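You operate a simulated robot arm through the tools that you are given. There is no shell and no other tool.

Carry out the task below with a simulated robot arm. There is one attempt and no reset: what you move stays moved.

## Task
Send the four trains over the single line, earliest due time first.
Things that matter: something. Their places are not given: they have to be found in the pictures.

Only the result counts: the job must be done as asked and must still hold three seconds after the hand-in. Knocking over, shifting, dropping, spilling or breaking anything else fails it.

## Robot
A 6-joint arm with a two-finger gripper, fixed in place. Base frame: the origin is at the foot of the arm, x ahead of it, y to its left, z up. Readings come in m, rad, newtons and seconds.
Its first joint turns from -2.897 to 2.897 rad. Payload 2.54 kg.
The TCP is the grasp point between the finger pads, 0.03 m short of the fingertips. In the tool frame z runs along the fingers and y along their closing line. The gripper opens to 0.116 m. The gripper's body begins 0.095 m behind the TCP.
Orientation is told as [roll, pitch, yaw] about the base's x, y, z axes, in that order, counted from this pose: with the fingers straight down and closing along the base's y, the tool's x points along the base's -x, its y along +y and its z along -z.

## Interface
- The arm moves only by the tool nudge_tool. Its argument "deltas" is a list of rows, each a list of 7 numbers: the finger opening in cm, from 0 to 11.6, then the shift along the tool's x, y, z in cm, then the turn, a rotation vector about the tool's x, y, z in rad. In form: [[fingers, tx, ty, tz, rx, ry, rz], ...]. A call has 1 to 20 rows; each row shifts and turns the commanded pose from where the row before left it, along the tool's axes as they then stand. Each row takes 0.2 s and may step no farther than 0.05 m and 0.15 rad from the row before; otherwise, or with a gripper value out of range, the whole call is refused. Where a pose cannot be reached the arm comes as near as it can. A force on the tool above 40 N (or 10 N above the force at the start of the call, whichever is more), or a blocked arm, ends the call early, and 0.2 s more pass. The fingers move at their own pace (about 0.072 m/s each) and stop on an object; they squeeze with about 20 N. The grip force told is the motor's: it shows also when the fingers shut on nothing. Time passes only in rows, and 0.2 s behind the last, so rows that do not move let the fingers close. It gives the time, the measured TCP pose, the force on the tool (base axes), the opening and the grip force at its end, in the units of the frame above (readings bear some noise), with the torque about the TCP (base axes, N m) and any sound that the robot's microphone picked up, and new pictures: "pictures" is both (left out), scene, wrist or none.
- Cameras (640 x 400 px; columns grow to the right, rows downward): "scene" is fixed at [0.3992, -0.5007, 1.3571]; the picture's right is [0.98, 0.21, 0.00], its down [0.05, -0.24, -0.97] and it looks along [-0.20, 0.95, -0.24] (base axes); focal length 329 px, centre (320, 200). "wrist" rides on the gripper at [0.069, -0.015, -0.122] in the tool frame; the picture's right is [0.22, 0.98, 0.00], its down [-0.83, 0.18, -0.53] and it looks along [-0.52, 0.12, 0.85] (tool axes); focal length 251 px, centre (320, 200).
- locate(camera, pixels): for up to 12 pixels [column, row] of the newest picture of that camera ("zoom" is the newest enlarged one), the place [x, y, z] in the base frame of the surface seen there, good to about 0.002 m. No time passes.
- enlarge(camera, box): a new picture of the part [left, top, right, bottom] of that camera's present view, enlarged. No time passes.
- sign_off(): hands the job in; it is judged then, once.

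Open the gripper and draw the arm clear of the work before you hand the job in, unless the task says otherwise.

The tools are called as a command line: name --pt "numbers of a row" for each row, then --argument value for the rest, lists and objects as JSON in quotes. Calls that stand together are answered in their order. nudge_tool: Moves the arm, as the interface text tells. Its arguments: {"type":"object","properties":{"deltas":{"type":"array"},"pictures":{"type":"string","enum":["both","scene","wrist","none"]}},"required":["deltas"]} The other tools are called the same way: locate (camera, pixels) gives the place of the surface under pixels of a picture; enlarge (camera, box) takes an enlarged picture of a part of a camera's view; sign_off () hands the job in.

At the start:

```text
time_s: 0.0
tcp_pos: [0.1575, 0.506, 1.1164]
tcp_rot: [-0.002, 0.001, 0.0]
force: [0.6, 0.4, 1.4]
wrist_torque: [0.01, -0.01, -0.01]
grip_width: 0.1161
grip_force: 0.0
```

scene: 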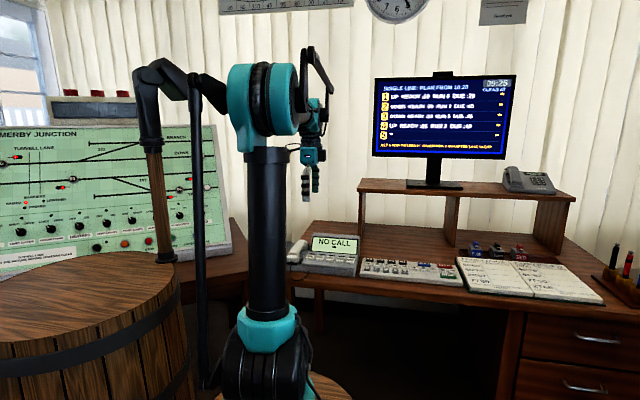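
wrist: 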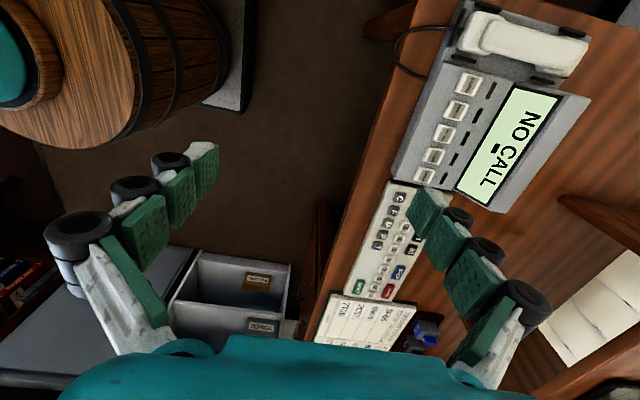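

The scene shows a signal-box: a monitor at about (440,115), a keyboard at (410,270), a phone panel at (330,250), a logbook at (530,278) and a track panel at left. I'll enlarge the important parts to read them.

enlarge --camera "scene" --box '[365, 65, 525, 165]'

enlarge --camera "scene" --box '[350, 240, 470, 315]'

enlarge --camera "scene" --box '[450, 235, 610, 335]'

enlarge --camera "scene" --box '[0, 110, 240, 260]'

enlarge --camera "scene" --box '[280, 220, 376, 280]'

enlarge --camera "scene" --box '[210, 0, 370, 100]'

enlarge --camera "scene" --box '[360, 0, 540, 40]'

```text
4.00 times, centred on (445, 115) of scene
```

zoom: 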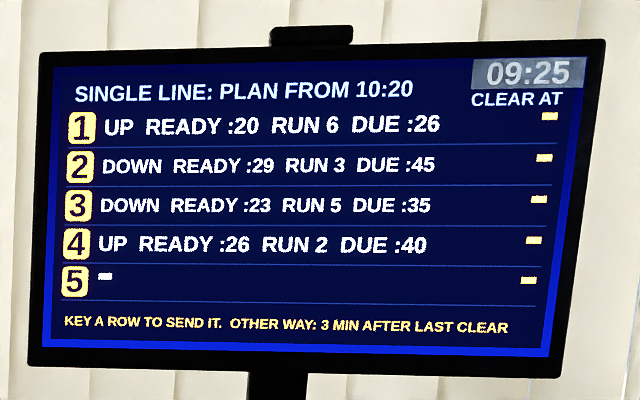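

```text
5.33 times, centred on (410, 278) of scene
```

zoom: 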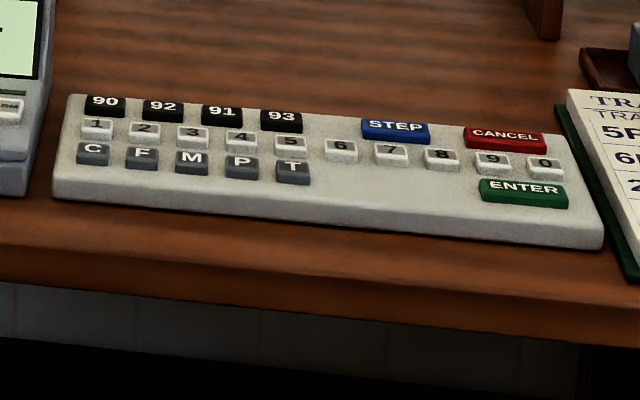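

```text
4.00 times, centred on (530, 285) of scene
```

zoom: 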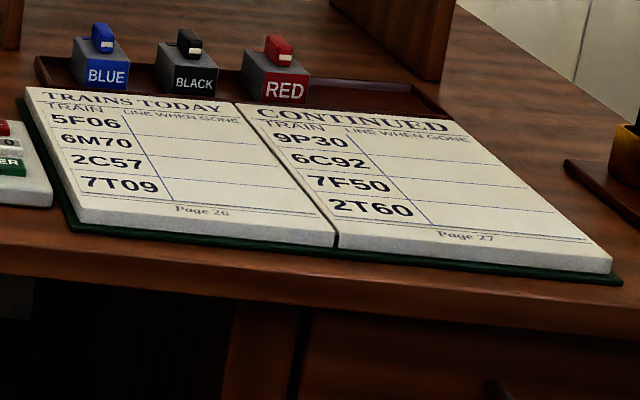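

```text
2.67 times, centred on (120, 185) of scene
```

zoom: 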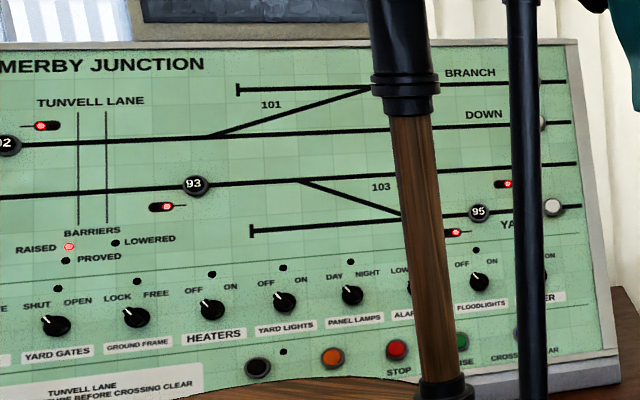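

```text
6.67 times, centred on (328, 250) of scene
```

zoom: 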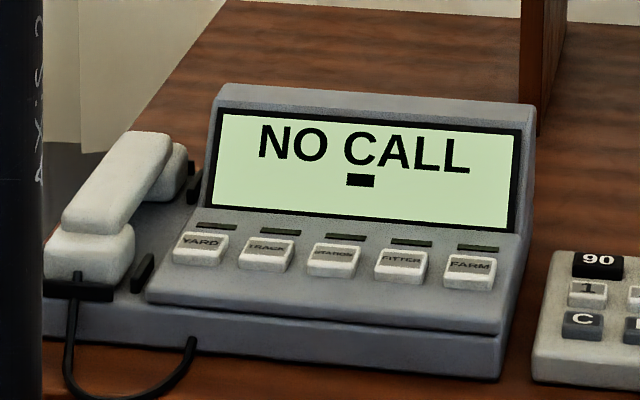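

```text
4.00 times, centred on (290, 50) of scene
```

zoom: 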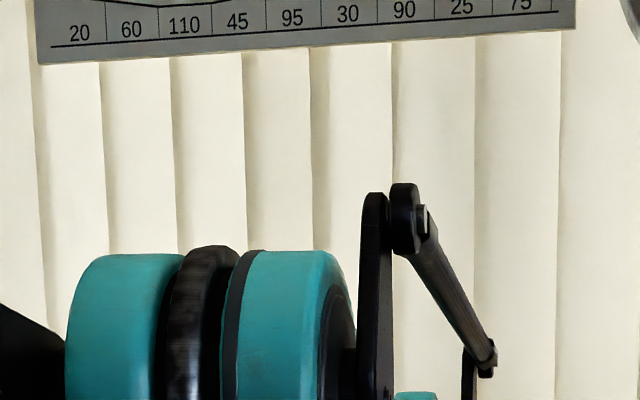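

```text
3.56 times, centred on (450, 20) of scene
```

zoom: 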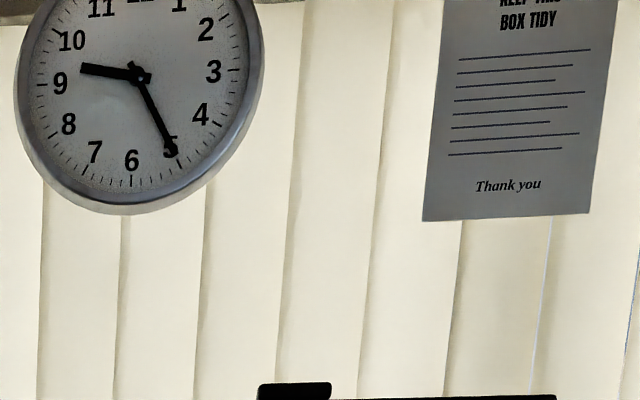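

The monitor reads: 1 due :26, 2 due :45, 3 due :35, 4 due :40, so the order is 1, 3, 4, 2, to be keyed on the keyboard. I'll zoom on the keyboard closely to locate the keys.

enlarge --camera "scene" --box '[354, 250, 418, 290]'

enlarge --camera "wrist" --box '[330, 170, 450, 310]'

```text
10.00 times, centred on (386, 270) of scene
```

zoom: 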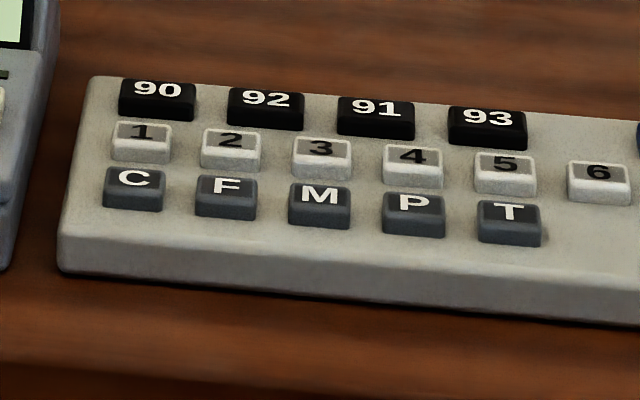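

```text
2.86 times, centred on (390, 240) of wrist
```

zoom: 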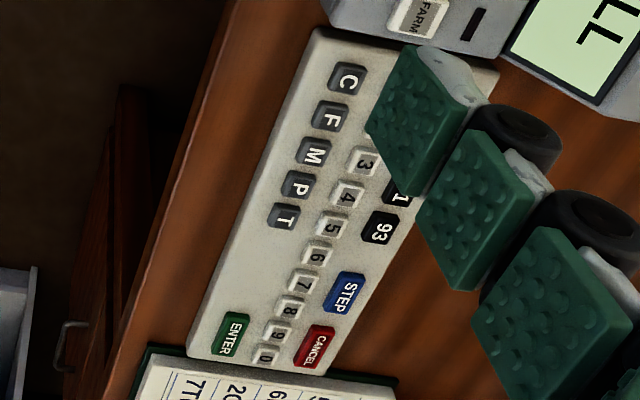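

The newest zoom (wrist) shows keys C, F, M, P, T at the left column and 3, 4, 5 next to it. I'll locate those plus keys in the scene view.

locate --camera "zoom" --pixels '[[347, 80], [330, 117], [313, 153], [298, 186], [283, 217], [362, 163], [346, 195], [331, 227], [316, 255], [382, 228], [231, 333], [314, 347]]'

locate --camera "scene" --pixels '[[368.2, 263.3], [377.1, 264.2], [386.2, 265], [395.3, 265.8], [404.5, 266.5], [367.4, 268], [376.5, 268.7], [369.8, 259.1], [380.6, 260], [362, 273], [360, 277], [350, 285]]'

```text
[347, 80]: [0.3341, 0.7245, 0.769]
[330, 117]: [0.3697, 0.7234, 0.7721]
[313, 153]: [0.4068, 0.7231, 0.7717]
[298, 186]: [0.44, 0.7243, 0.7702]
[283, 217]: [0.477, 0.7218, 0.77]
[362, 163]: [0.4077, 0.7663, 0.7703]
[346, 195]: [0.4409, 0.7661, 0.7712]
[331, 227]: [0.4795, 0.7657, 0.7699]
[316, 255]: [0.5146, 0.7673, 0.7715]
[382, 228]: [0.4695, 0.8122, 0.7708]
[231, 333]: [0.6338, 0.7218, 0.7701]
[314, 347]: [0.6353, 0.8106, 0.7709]
```

```text
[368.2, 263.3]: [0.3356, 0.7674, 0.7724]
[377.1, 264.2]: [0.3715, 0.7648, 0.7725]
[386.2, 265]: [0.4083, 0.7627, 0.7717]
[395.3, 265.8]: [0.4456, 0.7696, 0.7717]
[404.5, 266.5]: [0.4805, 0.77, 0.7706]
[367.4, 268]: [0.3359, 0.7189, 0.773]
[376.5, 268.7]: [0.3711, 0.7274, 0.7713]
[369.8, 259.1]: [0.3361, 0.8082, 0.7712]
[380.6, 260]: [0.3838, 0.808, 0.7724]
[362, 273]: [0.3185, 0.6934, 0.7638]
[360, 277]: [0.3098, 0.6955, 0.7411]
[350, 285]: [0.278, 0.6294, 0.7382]
```

The digit keys run along x at y≈0.766, pitch ≈0.036 m, tops at z≈0.771 (1 at x≈0.335, 2 at 0.371, 3 at 0.407, 4 at 0.443). I move over key 1 at height with the fingers closed, then part of the way down.

nudge_tool --pt "0 -2.536 3.721 0 0 0 0" --pt "0 -2.536 3.721 0 0 0 0" --pt "0 -2.536 3.721 0 0 0 0" --pt "0 -2.536 3.721 0 0 0 0" --pt "0 -2.536 3.721 0 0 0 0" --pt "0 -2.536 3.721 0 0 0 0" --pt "0 -2.536 3.721 0 0 0 0" --pt "0 0 0 4 0 0 0" --pt "0 0 0 4 0 0 0" --pt "0 0 0 4 0 0 0" --pt "0 0 0 4 0 0 0" --pt "0 0 0 0 0 0 0" --pictures "both"

```text
time_s: 2.6
tcp_pos: [0.3356, 0.7669, 0.9554]
tcp_rot: [-0.001, 0.0, 0.0]
force: [0.6, -0.4, 0.8]
wrist_torque: [-0.01, 0.01, -0.02]
grip_width: 0.0
grip_force: 19.9
```

scene: 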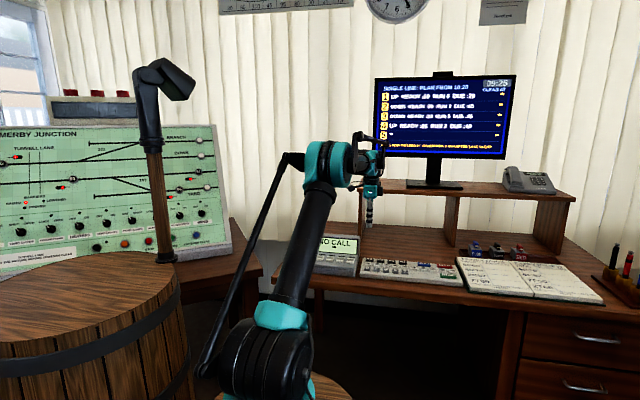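
wrist: 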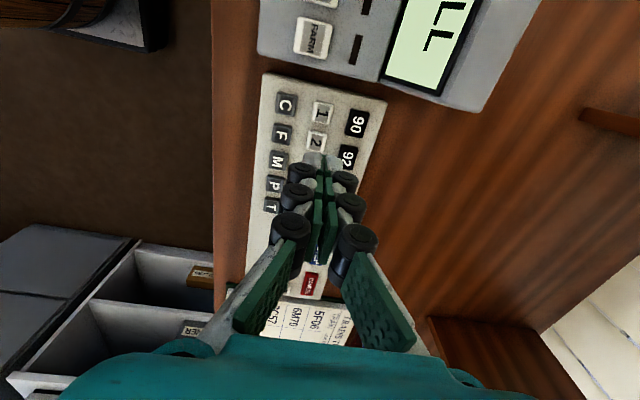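

The tool is over the keyboard with key 1 visible in the wrist picture at (322,113). I locate it and its neighbours again from this closer view.

enlarge --camera "wrist" --box '[250, 70, 400, 220]'

locate --camera "wrist" --pixels '[[322, 113], [323, 103], [320, 123], [312, 113], [333, 114], [316, 139], [286, 103], [357, 123], [265, 90], [380, 105]]'

```text
2.67 times, centred on (325, 145) of wrist
```

zoom: 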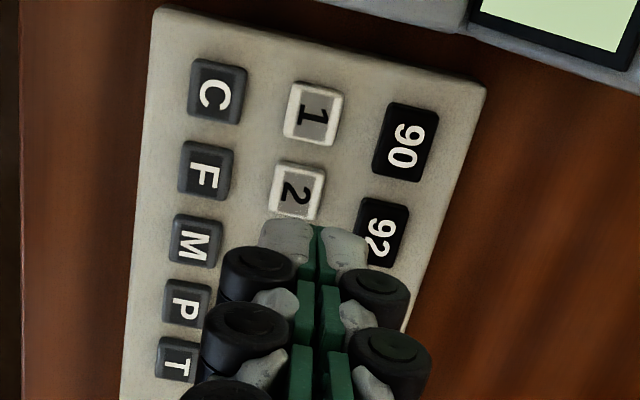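

```text
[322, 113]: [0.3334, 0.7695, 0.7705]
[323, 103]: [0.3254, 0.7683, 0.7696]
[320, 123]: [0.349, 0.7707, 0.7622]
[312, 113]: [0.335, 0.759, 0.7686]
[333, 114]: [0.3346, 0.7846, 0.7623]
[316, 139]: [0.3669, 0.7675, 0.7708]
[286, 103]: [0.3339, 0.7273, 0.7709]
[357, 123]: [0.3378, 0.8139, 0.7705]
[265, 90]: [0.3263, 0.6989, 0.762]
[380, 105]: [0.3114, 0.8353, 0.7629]
```

Key 1 is centred near (0.335, 0.767, 0.771), right under the TCP. I descend to just above it first.

nudge_tool --pt "0 0 0 4 0 0 0" --pt "0 0 0 4 0 0 0" --pt "0 0 0 4 0 0 0" --pt "0 0 0 2.4 0 0 0" --pt "0 0 0 0 0 0 0" --pictures "both"

```text
time_s: 3.8
tcp_pos: [0.3363, 0.7668, 0.8128]
tcp_rot: [0.0, -0.001, -0.001]
force: [0.2, 0.8, 0.1]
wrist_torque: [0.05, 0.02, -0.01]
grip_width: 0.0
grip_force: 20.1
```

scene: 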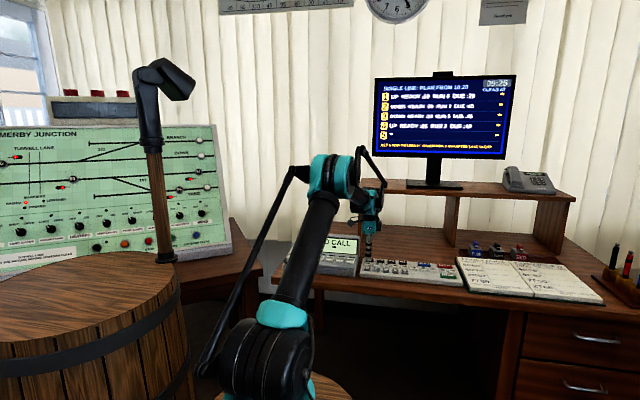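
wrist: 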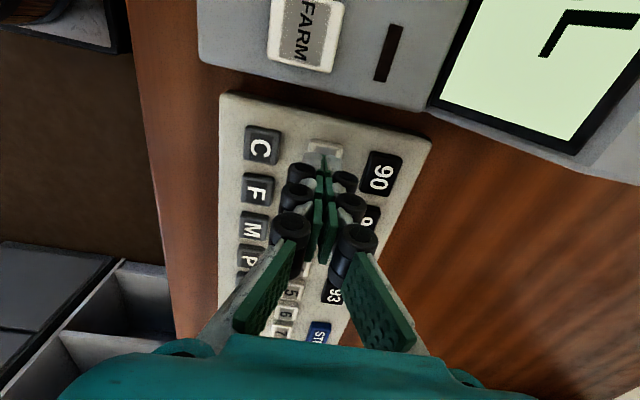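

The fingertips hover about 1 cm over key 1. I'll enlarge to check alignment before pressing.

enlarge --camera "scene" --box '[346, 235, 410, 285]'

enlarge --camera "wrist" --box '[260, 110, 400, 210]'

```text
8.00 times, centred on (378, 260) of scene
```

zoom: 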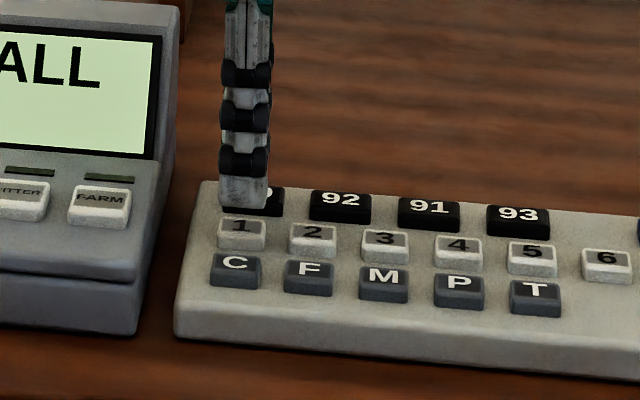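

```text
4.00 times, centred on (330, 160) of wrist
```

zoom: 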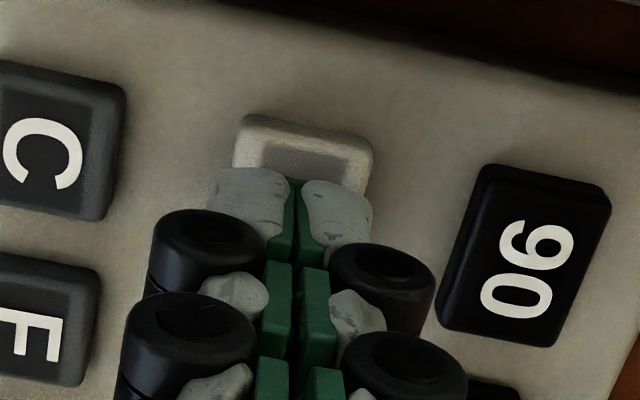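

Alignment on key 1 is good. I press down gently in small steps and look at the readings.

nudge_tool --pt "0 0 0 0.8 0 0 0" --pt "0 0 0 0.3 0 0 0" --pt "0 0 0 0.2 0 0 0" --pt "0 0 0 0.2 0 0 0" --pt "0 0 0 0 0 0 0" --pictures "scene"

enlarge --camera "scene" --box '[365, 65, 525, 165]'

```text
time_s: 5.0
tcp_pos: [0.3351, 0.7671, 0.7966]
tcp_rot: [-0.001, 0.001, 0.001]
force: [0.3, 0.3, 0.1]
wrist_torque: [0.0, -0.02, 0.01]
grip_width: 0.0062
grip_force: 28.6
```

scene: 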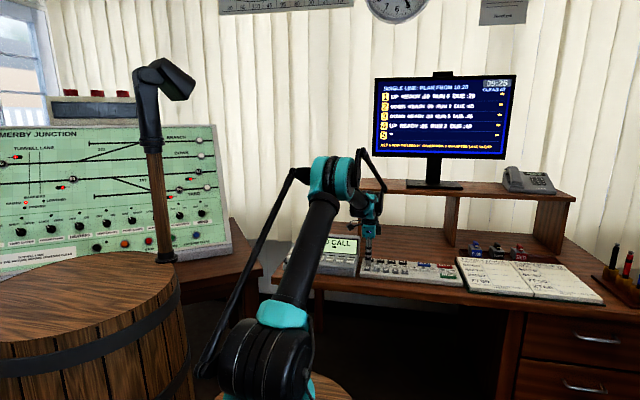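

```text
4.00 times, centred on (445, 115) of scene
```

zoom: 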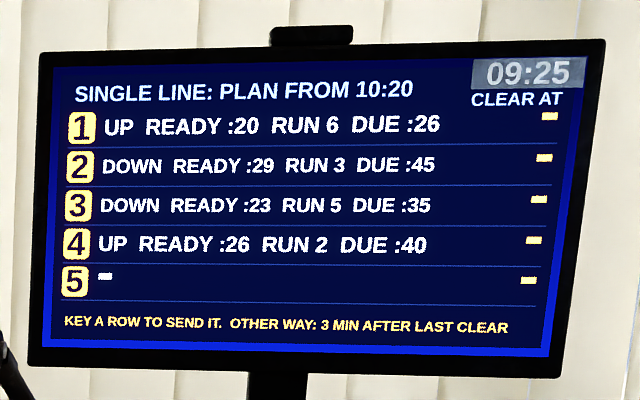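

The grip width has gone to 6 mm and there's no downward force yet, and the display hasn't changed. I look closely at the fingertips.

enlarge --camera "scene" --box '[346, 235, 410, 285]'

nudge_tool --pt "0 0 0 0 0 0 0" --pictures "both"

enlarge --camera "wrist" --box '[260, 110, 400, 210]'

```text
8.00 times, centred on (378, 260) of scene
```

zoom: 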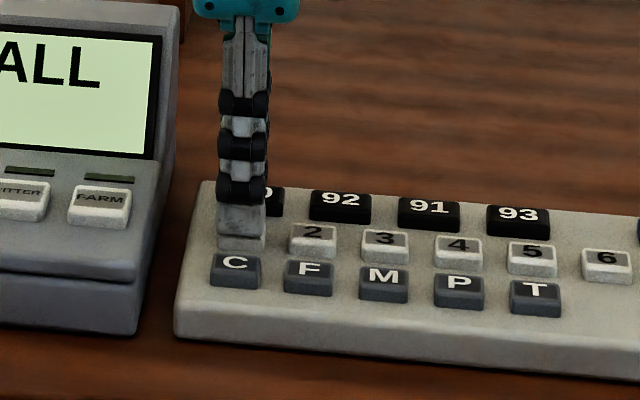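

```text
time_s: 5.4
tcp_pos: [0.3361, 0.7667, 0.7981]
tcp_rot: [0.001, 0.0, -0.001]
force: [-0.4, 0.5, 0.6]
wrist_torque: [-0.02, 0.01, -0.03]
grip_width: 0.0061
grip_force: 29.2
```

scene: 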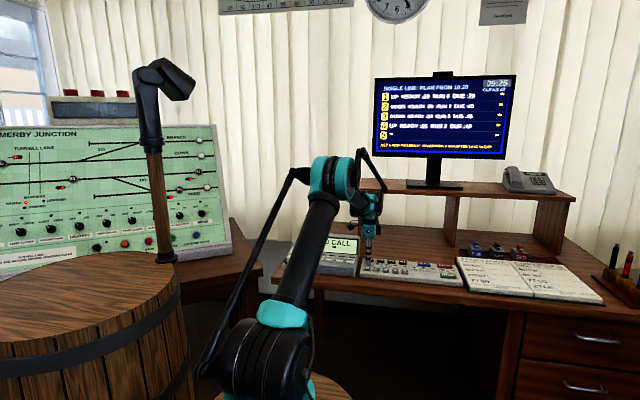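
wrist: 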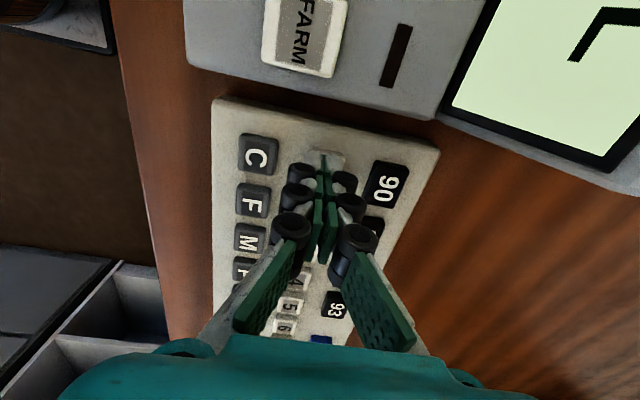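

```text
4.00 times, centred on (330, 160) of wrist
```

zoom: 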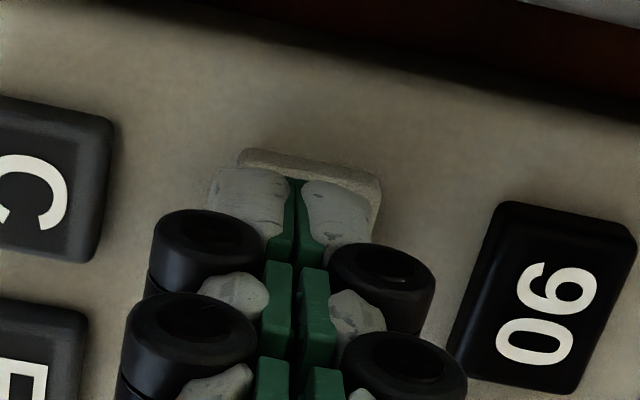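

Contact exists on key 1 (fingertips at about z≈0.767) but nothing on the display has changed. I press slightly deeper in 1 mm steps.

nudge_tool --pt "0 0 0 0.1 0 0 0" --pt "0 0 0 0.1 0 0 0" --pt "0 0 0 0 0 0 0" --pictures "scene"

enlarge --camera "scene" --box '[365, 65, 525, 165]'

enlarge --camera "wrist" --box '[260, 110, 400, 210]'

```text
time_s: 6.2
tcp_pos: [0.3346, 0.767, 0.7953]
tcp_rot: [-0.001, -0.001, 0.0]
force: [-0.9, -0.3, 1.7]
wrist_torque: [0.03, 0.0, -0.01]
grip_width: 0.0061
grip_force: 28.7
heard: click
```

scene: 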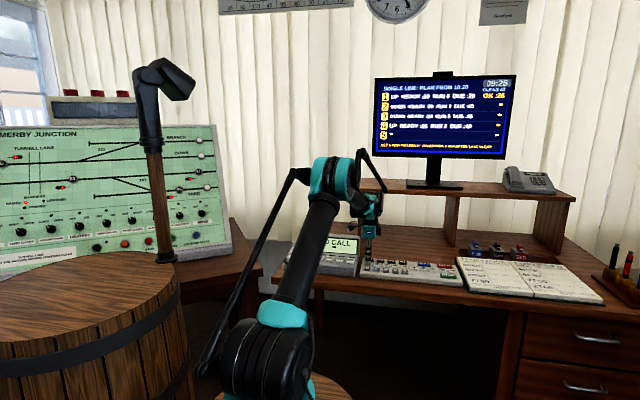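

```text
4.00 times, centred on (445, 115) of scene
```

zoom: 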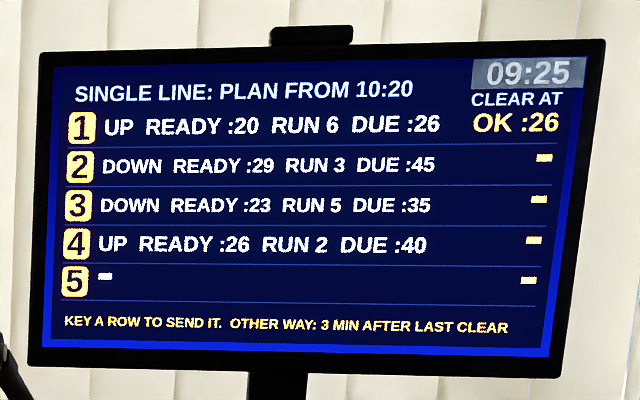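

```text
4.00 times, centred on (330, 160) of wrist
```

zoom: 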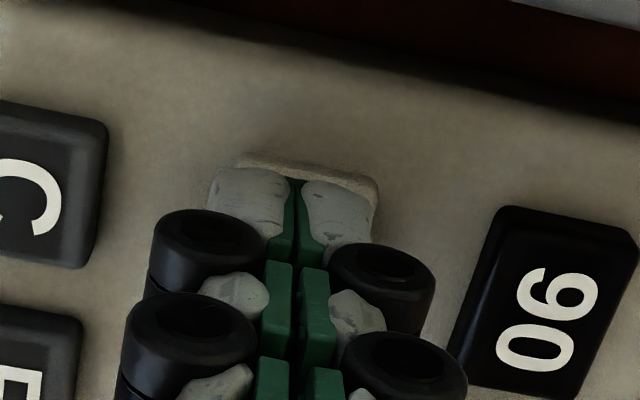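

A click was heard and row 1 shows "OK :26", so one digit key press sends a train. I lift and move 7.25 cm along +x over key 3.

nudge_tool --pt "0 0 0 -1.5 0 0 0" --pt "0 0 0 -1.5 0 0 0" --pt "0 -3.6 0 0 0 0 0" --pt "0 -3.65 0 0 0 0 0" --pt "0 0 0 1.2 0 0 0" --pt "0 0 0 0 0 0 0" --pictures "both"

enlarge --camera "scene" --box '[346, 235, 426, 285]'

enlarge --camera "wrist" --box '[240, 90, 400, 210]'

enlarge --camera "scene" --box '[365, 65, 525, 165]'

```text
time_s: 7.6
tcp_pos: [0.408, 0.7669, 0.813]
tcp_rot: [0.002, 0.0, 0.0]
force: [0.0, 0.0, -0.4]
wrist_torque: [-0.02, 0.0, 0.04]
grip_width: 0.0
grip_force: 29.0
```

scene: 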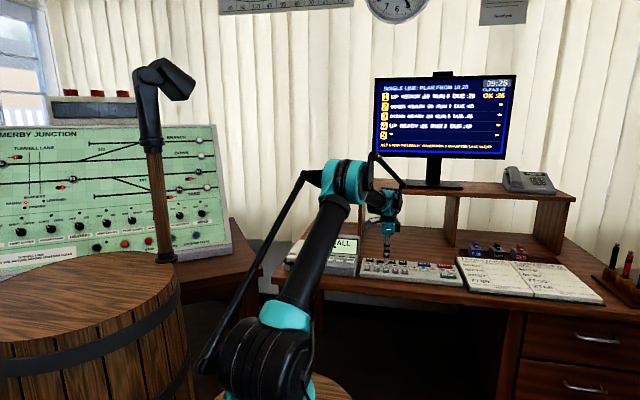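
wrist: 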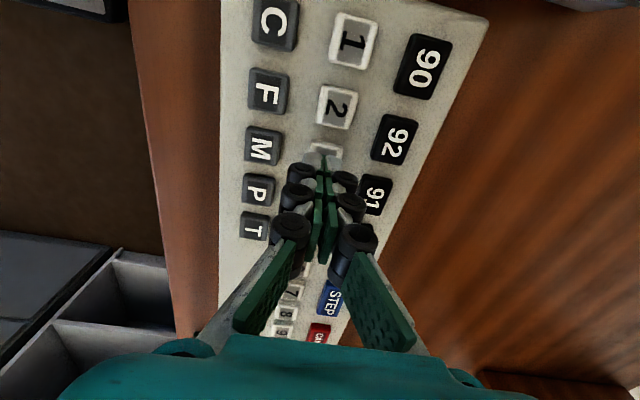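

```text
8.00 times, centred on (386, 260) of scene
```

zoom: 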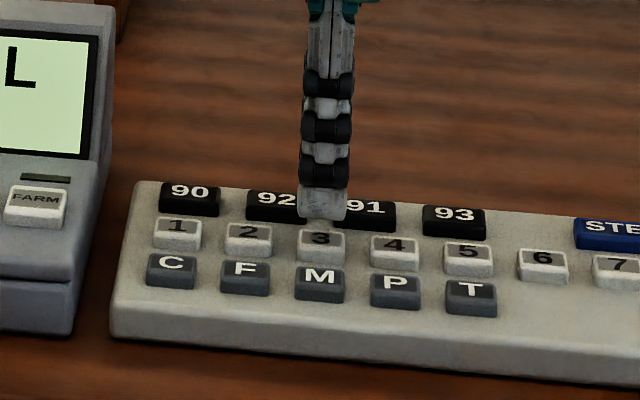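

```text
3.33 times, centred on (320, 150) of wrist
```

zoom: 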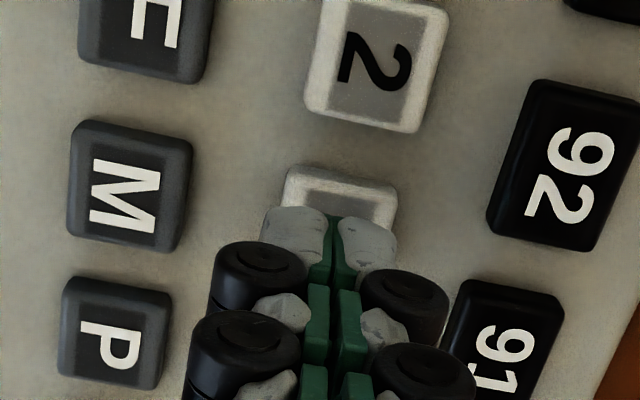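

```text
4.00 times, centred on (445, 115) of scene
```

zoom: 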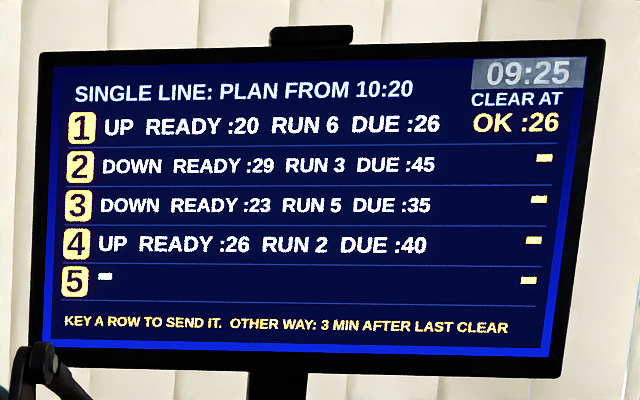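

The tool hovers aligned over key 3 with row 1 still "OK :26". I press key 3 by the same depth.

nudge_tool --pt "0 0 0 1.0 0 0 0" --pt "0 0 0 0.4 0 0 0" --pt "0 0 0 0.2 0 0 0" --pt "0 0 0 0.1 0 0 0" --pt "0 0 0 0.12 0 0 0" --pt "0 0 0 0 0 0 0" --pictures "scene"

enlarge --camera "scene" --box '[365, 65, 525, 165]'

```text
time_s: 9.0
tcp_pos: [0.4077, 0.7683, 0.7948]
tcp_rot: [0.0, 0.0, 0.001]
force: [0.0, -0.6, 1.2]
wrist_torque: [0.0, 0.02, 0.01]
grip_width: 0.0061
grip_force: 28.7
heard: click
```

scene: 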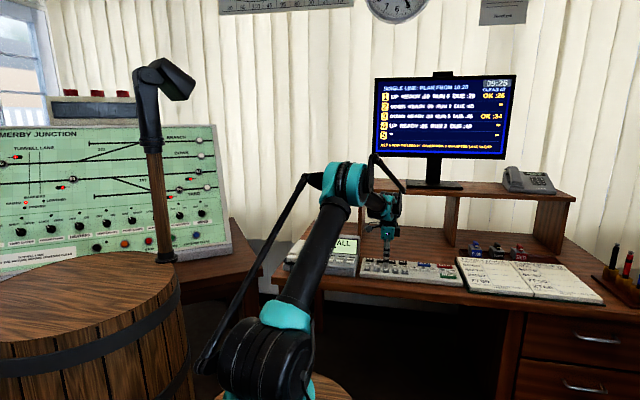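

```text
4.00 times, centred on (445, 115) of scene
```

zoom: 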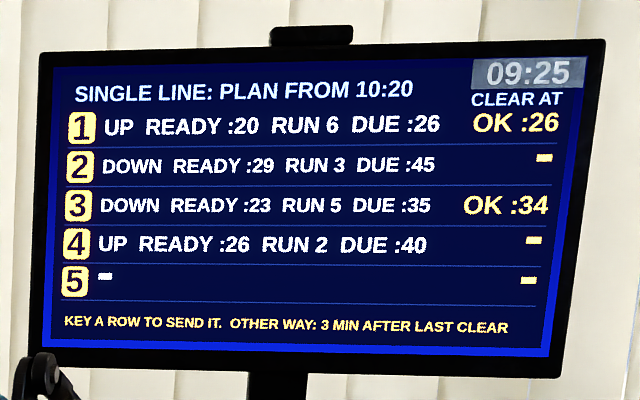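

Row 3 shows "OK :34" as expected. I lift and move 3.6 cm along +x to hover over key 4.

nudge_tool --pt "0 0 0 -1.5 0 0 0" --pt "0 0 0 -1.5 0 0 0" --pt "0 -3.55 0 0 0 0 0" --pt "0 0 0 1.2 0 0 0" --pt "0 0 0 0 0 0 0" --pictures "both"

enlarge --camera "scene" --box '[346, 235, 426, 285]'

enlarge --camera "wrist" --box '[240, 90, 400, 210]'

enlarge --camera "scene" --box '[365, 65, 525, 165]'

```text
time_s: 10.2
tcp_pos: [0.4438, 0.7679, 0.8123]
tcp_rot: [-0.001, 0.0, -0.002]
force: [-0.1, 0.8, -0.7]
wrist_torque: [-0.01, 0.01, -0.03]
grip_width: 0.0
grip_force: 28.6
```

scene: 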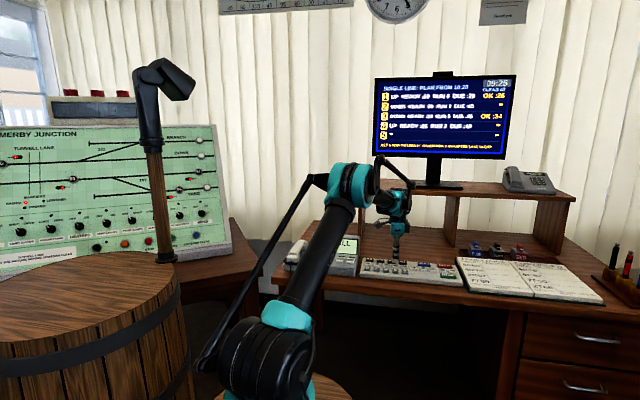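
wrist: 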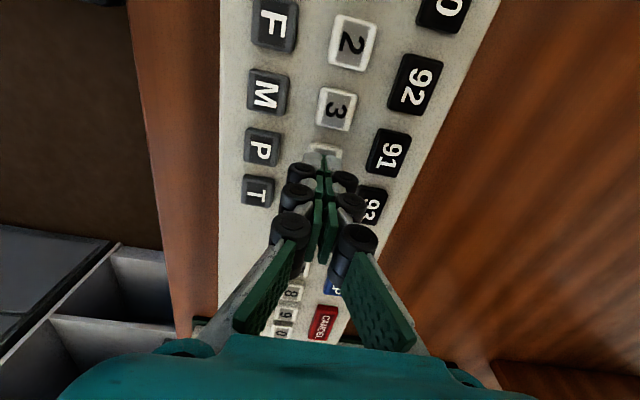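

```text
8.00 times, centred on (386, 260) of scene
```

zoom: 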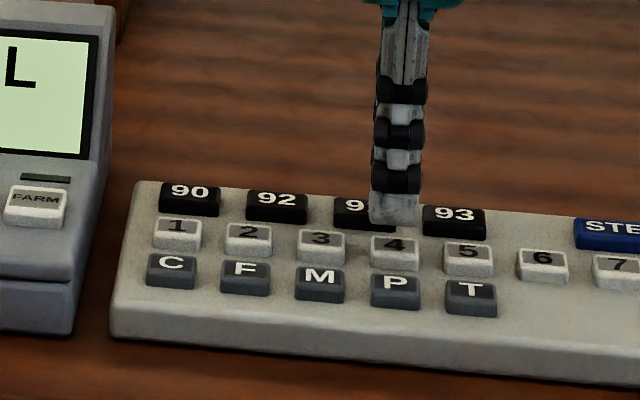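

```text
3.33 times, centred on (320, 150) of wrist
```

zoom: 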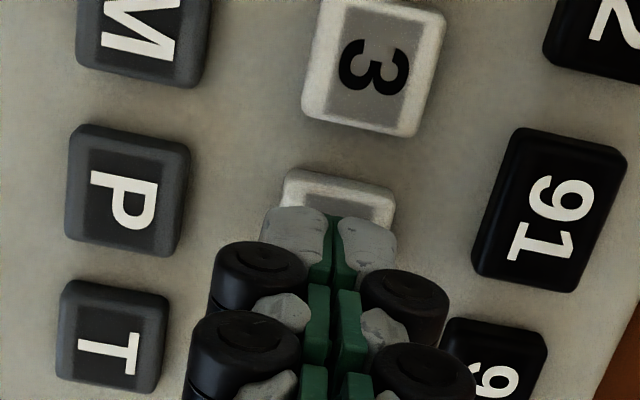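

```text
4.00 times, centred on (445, 115) of scene
```

zoom: 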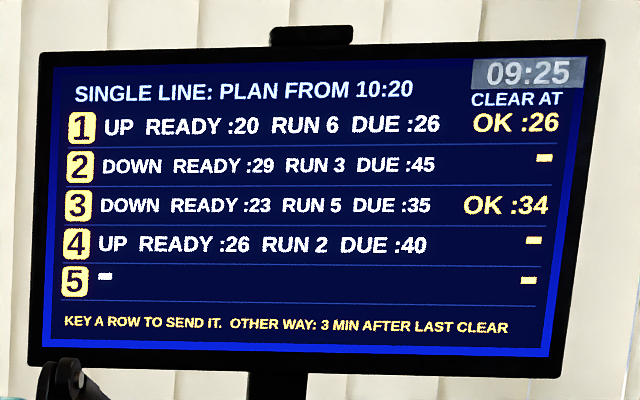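

The tool is aligned over key 4 (between 3 and the 5, P below). The plan still holds (1 and 3 sent), so I press key 4.

nudge_tool --pt "0 0 0 1.0 0 0 0" --pt "0 0 0 0.4 0 0 0" --pt "0 0 0 0.2 0 0 0" --pt "0 0 0 0.1 0 0 0" --pt "0 0 0 0.1 0 0 0" --pt "0 0 0 0 0 0 0" --pictures "scene"

enlarge --camera "scene" --box '[365, 65, 525, 165]'

```text
time_s: 11.6
tcp_pos: [0.4426, 0.7689, 0.7958]
tcp_rot: [0.001, 0.0, 0.0]
force: [0.7, 0.8, 1.9]
wrist_torque: [0.0, 0.04, 0.0]
grip_width: 0.0061
grip_force: 28.8
heard: click
```

scene: 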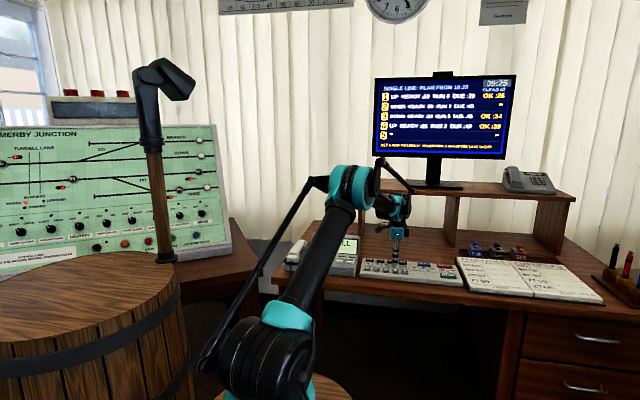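

```text
4.00 times, centred on (445, 115) of scene
```

zoom: 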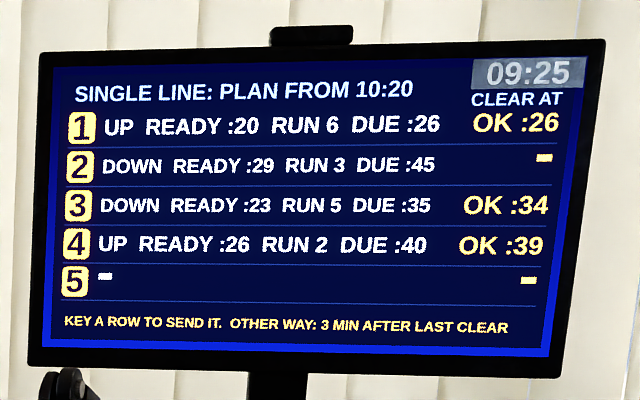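

Row 4 shows "OK :39". I lift and move back 7.25 cm along −x to hover over key 2.

nudge_tool --pt "0 0 0 -1.5 0 0 0" --pt "0 0 0 -1.5 0 0 0" --pt "0 3.6 0 0 0 0 0" --pt "0 3.6 0 0 0 0 0" --pt "0 0 0 1.2 0 0 0" --pt "0 0 0 0 0 0 0" --pictures "both"

enlarge --camera "scene" --box '[346, 235, 426, 285]'

enlarge --camera "wrist" --box '[240, 90, 400, 210]'

enlarge --camera "scene" --box '[365, 65, 525, 165]'

```text
time_s: 13.0
tcp_pos: [0.3715, 0.7677, 0.8125]
tcp_rot: [0.0, 0.001, 0.002]
force: [-0.7, -0.5, -0.3]
wrist_torque: [-0.01, 0.0, 0.0]
grip_width: 0.0
grip_force: 28.6
```

scene: 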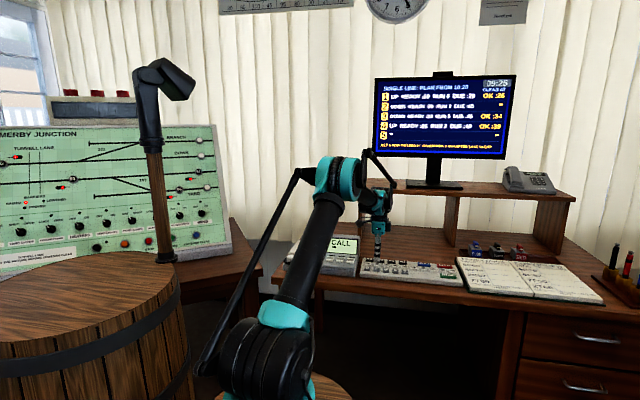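
wrist: 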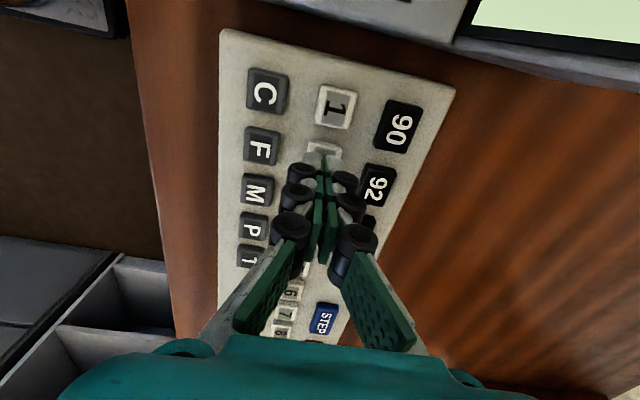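

```text
8.00 times, centred on (386, 260) of scene
```

zoom: 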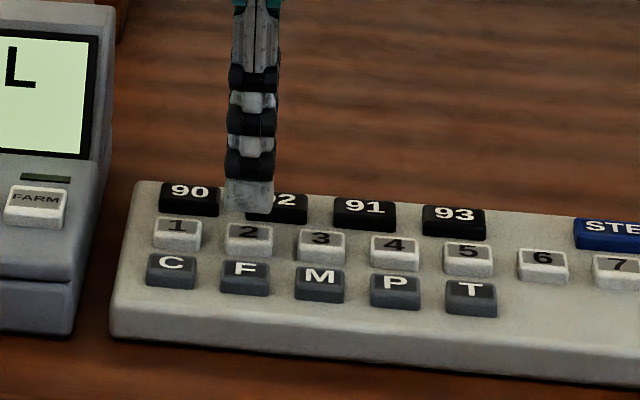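

```text
3.33 times, centred on (320, 150) of wrist
```

zoom: 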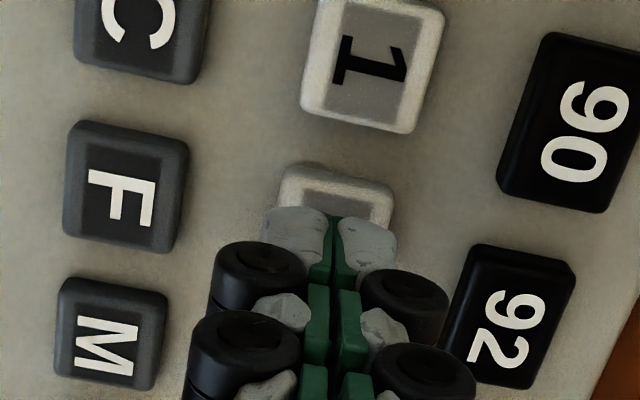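

```text
4.00 times, centred on (445, 115) of scene
```

zoom: 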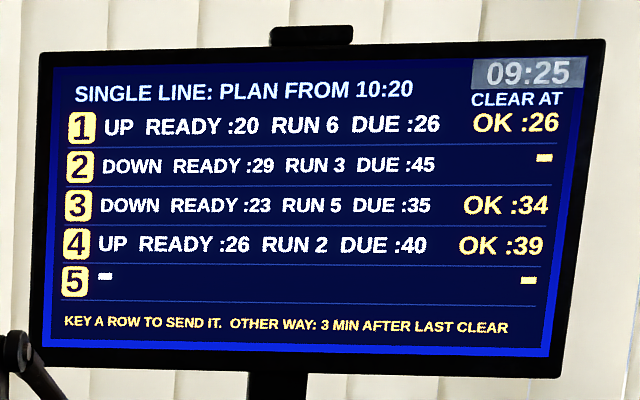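

The fingers are aligned over key 2, next to key 1. I press it to send the last train.

nudge_tool --pt "0 0 0 1.0 0 0 0" --pt "0 0 0 0.4 0 0 0" --pt "0 0 0 0.2 0 0 0" --pt "0 0 0 0.1 0 0 0" --pt "0 0 0 0.1 0 0 0" --pt "0 0 0 0 0 0 0" --pictures "scene"

enlarge --camera "scene" --box '[365, 65, 525, 165]'

```text
time_s: 14.4
tcp_pos: [0.3715, 0.7676, 0.7954]
tcp_rot: [0.0, 0.0, 0.0]
force: [-1.3, 0.3, 0.4]
wrist_torque: [0.01, 0.06, -0.01]
grip_width: 0.0059
grip_force: 29.0
heard: click
```

scene: 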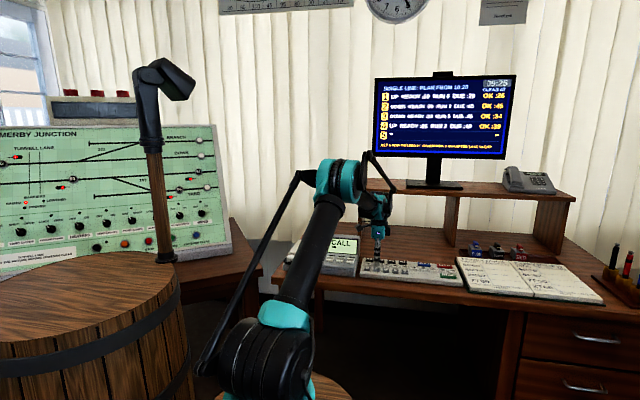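

```text
4.00 times, centred on (445, 115) of scene
```

zoom: 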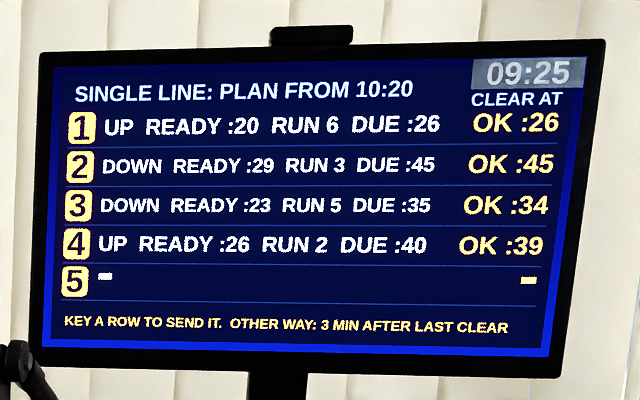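

All four rows read OK (:26, :45, :34, :39), sent in order 1, 3, 4, 2. I now lift straight up, draw back from the desk and open the gripper.

nudge_tool --pt "0 0 0 -2 0 0 0" --pt "0 0 0 -4 0 0 0" --pt "0 0 0 -4.5 0 0 0" --pt "0 0 0 -4.5 0 0 0" --pt "0 0 0 -4.5 0 0 0" --pt "0 0 0 -4.5 0 0 0" --pt "0 0 0 -4.5 0 0 0" --pt "3 2.5 -3.7 0 0 0 0" --pt "6 2.5 -3.7 0 0 0 0" --pt "9 2.5 -3.7 0 0 0 0" --pt "11.6 2.5 -3.7 0 0 0 0" --pt "11.6 2.5 -3.7 0 0 0 0" --pt "11.6 2.5 -3.7 0 0 0 0" --pt "11.6 0 0 0 0 0 0" --pt "11.6 0 0 0 0 0 0" --pictures "both"

enlarge --camera "scene" --box '[365, 65, 525, 165]'

enlarge --camera "scene" --box '[346, 235, 466, 305]'

```text
time_s: 17.6
tcp_pos: [0.2221, 0.545, 1.0789]
tcp_rot: [0.0, 0.001, -0.001]
force: [0.4, -0.2, -0.3]
wrist_torque: [-0.02, 0.01, 0.01]
grip_width: 0.1164
grip_force: 0.1
```

scene: 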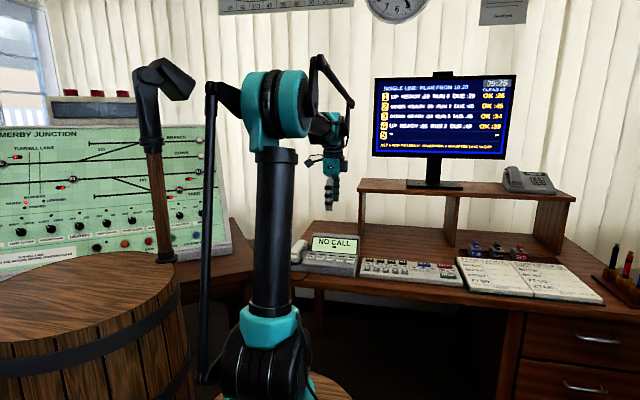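
wrist: 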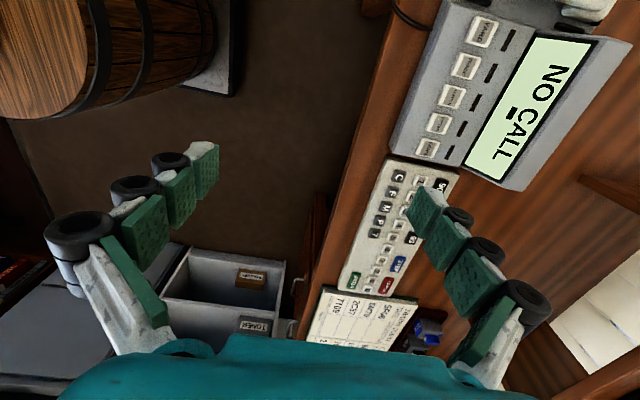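

```text
4.00 times, centred on (445, 115) of scene
```

zoom: 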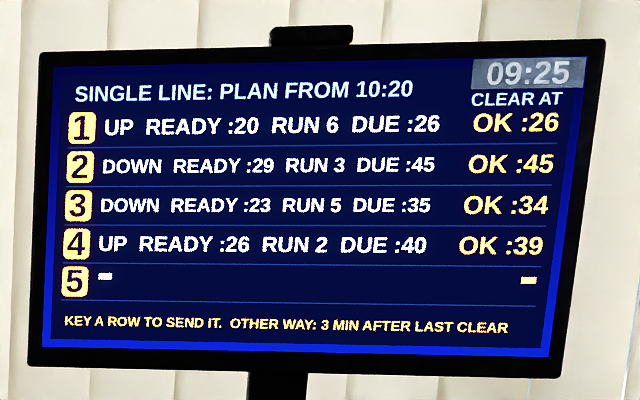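

```text
5.33 times, centred on (406, 270) of scene
```

zoom: 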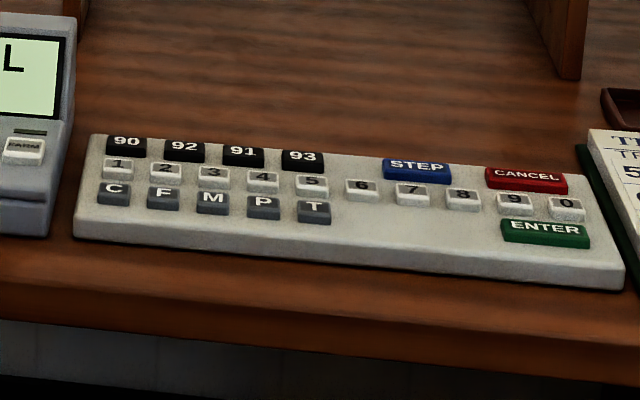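

The monitor shows all four trains OK in due-time order, the keyboard is undisturbed, and the arm is clear with the gripper open. I hand in the job.

sign_off

```text
The job is handed in.
```

I sent all four trains over the single line, earliest due time first, and handed the job in. I keyed rows 1, 3, 4 and 2 on the desk keyboard, and each press clicked once. The monitor accepted each one with a clear time no later than its due time:

| Order sent | Row | Direction | Due | Monitor shows |
|---|---|---|---|---|
| 1st | 1 | Up | :26 | OK :26 |
| 2nd | 3 | Down | :35 | OK :34 |
| 3rd | 4 | Up | :40 | OK :39 |
| 4th | 2 | Down | :45 | OK :45 |

I did not press ENTER: the screen says keying a row sends it, and each row showed OK right after its digit key. The final pictures show nothing else disturbed. The arm is back clear of the desk with the gripper open.
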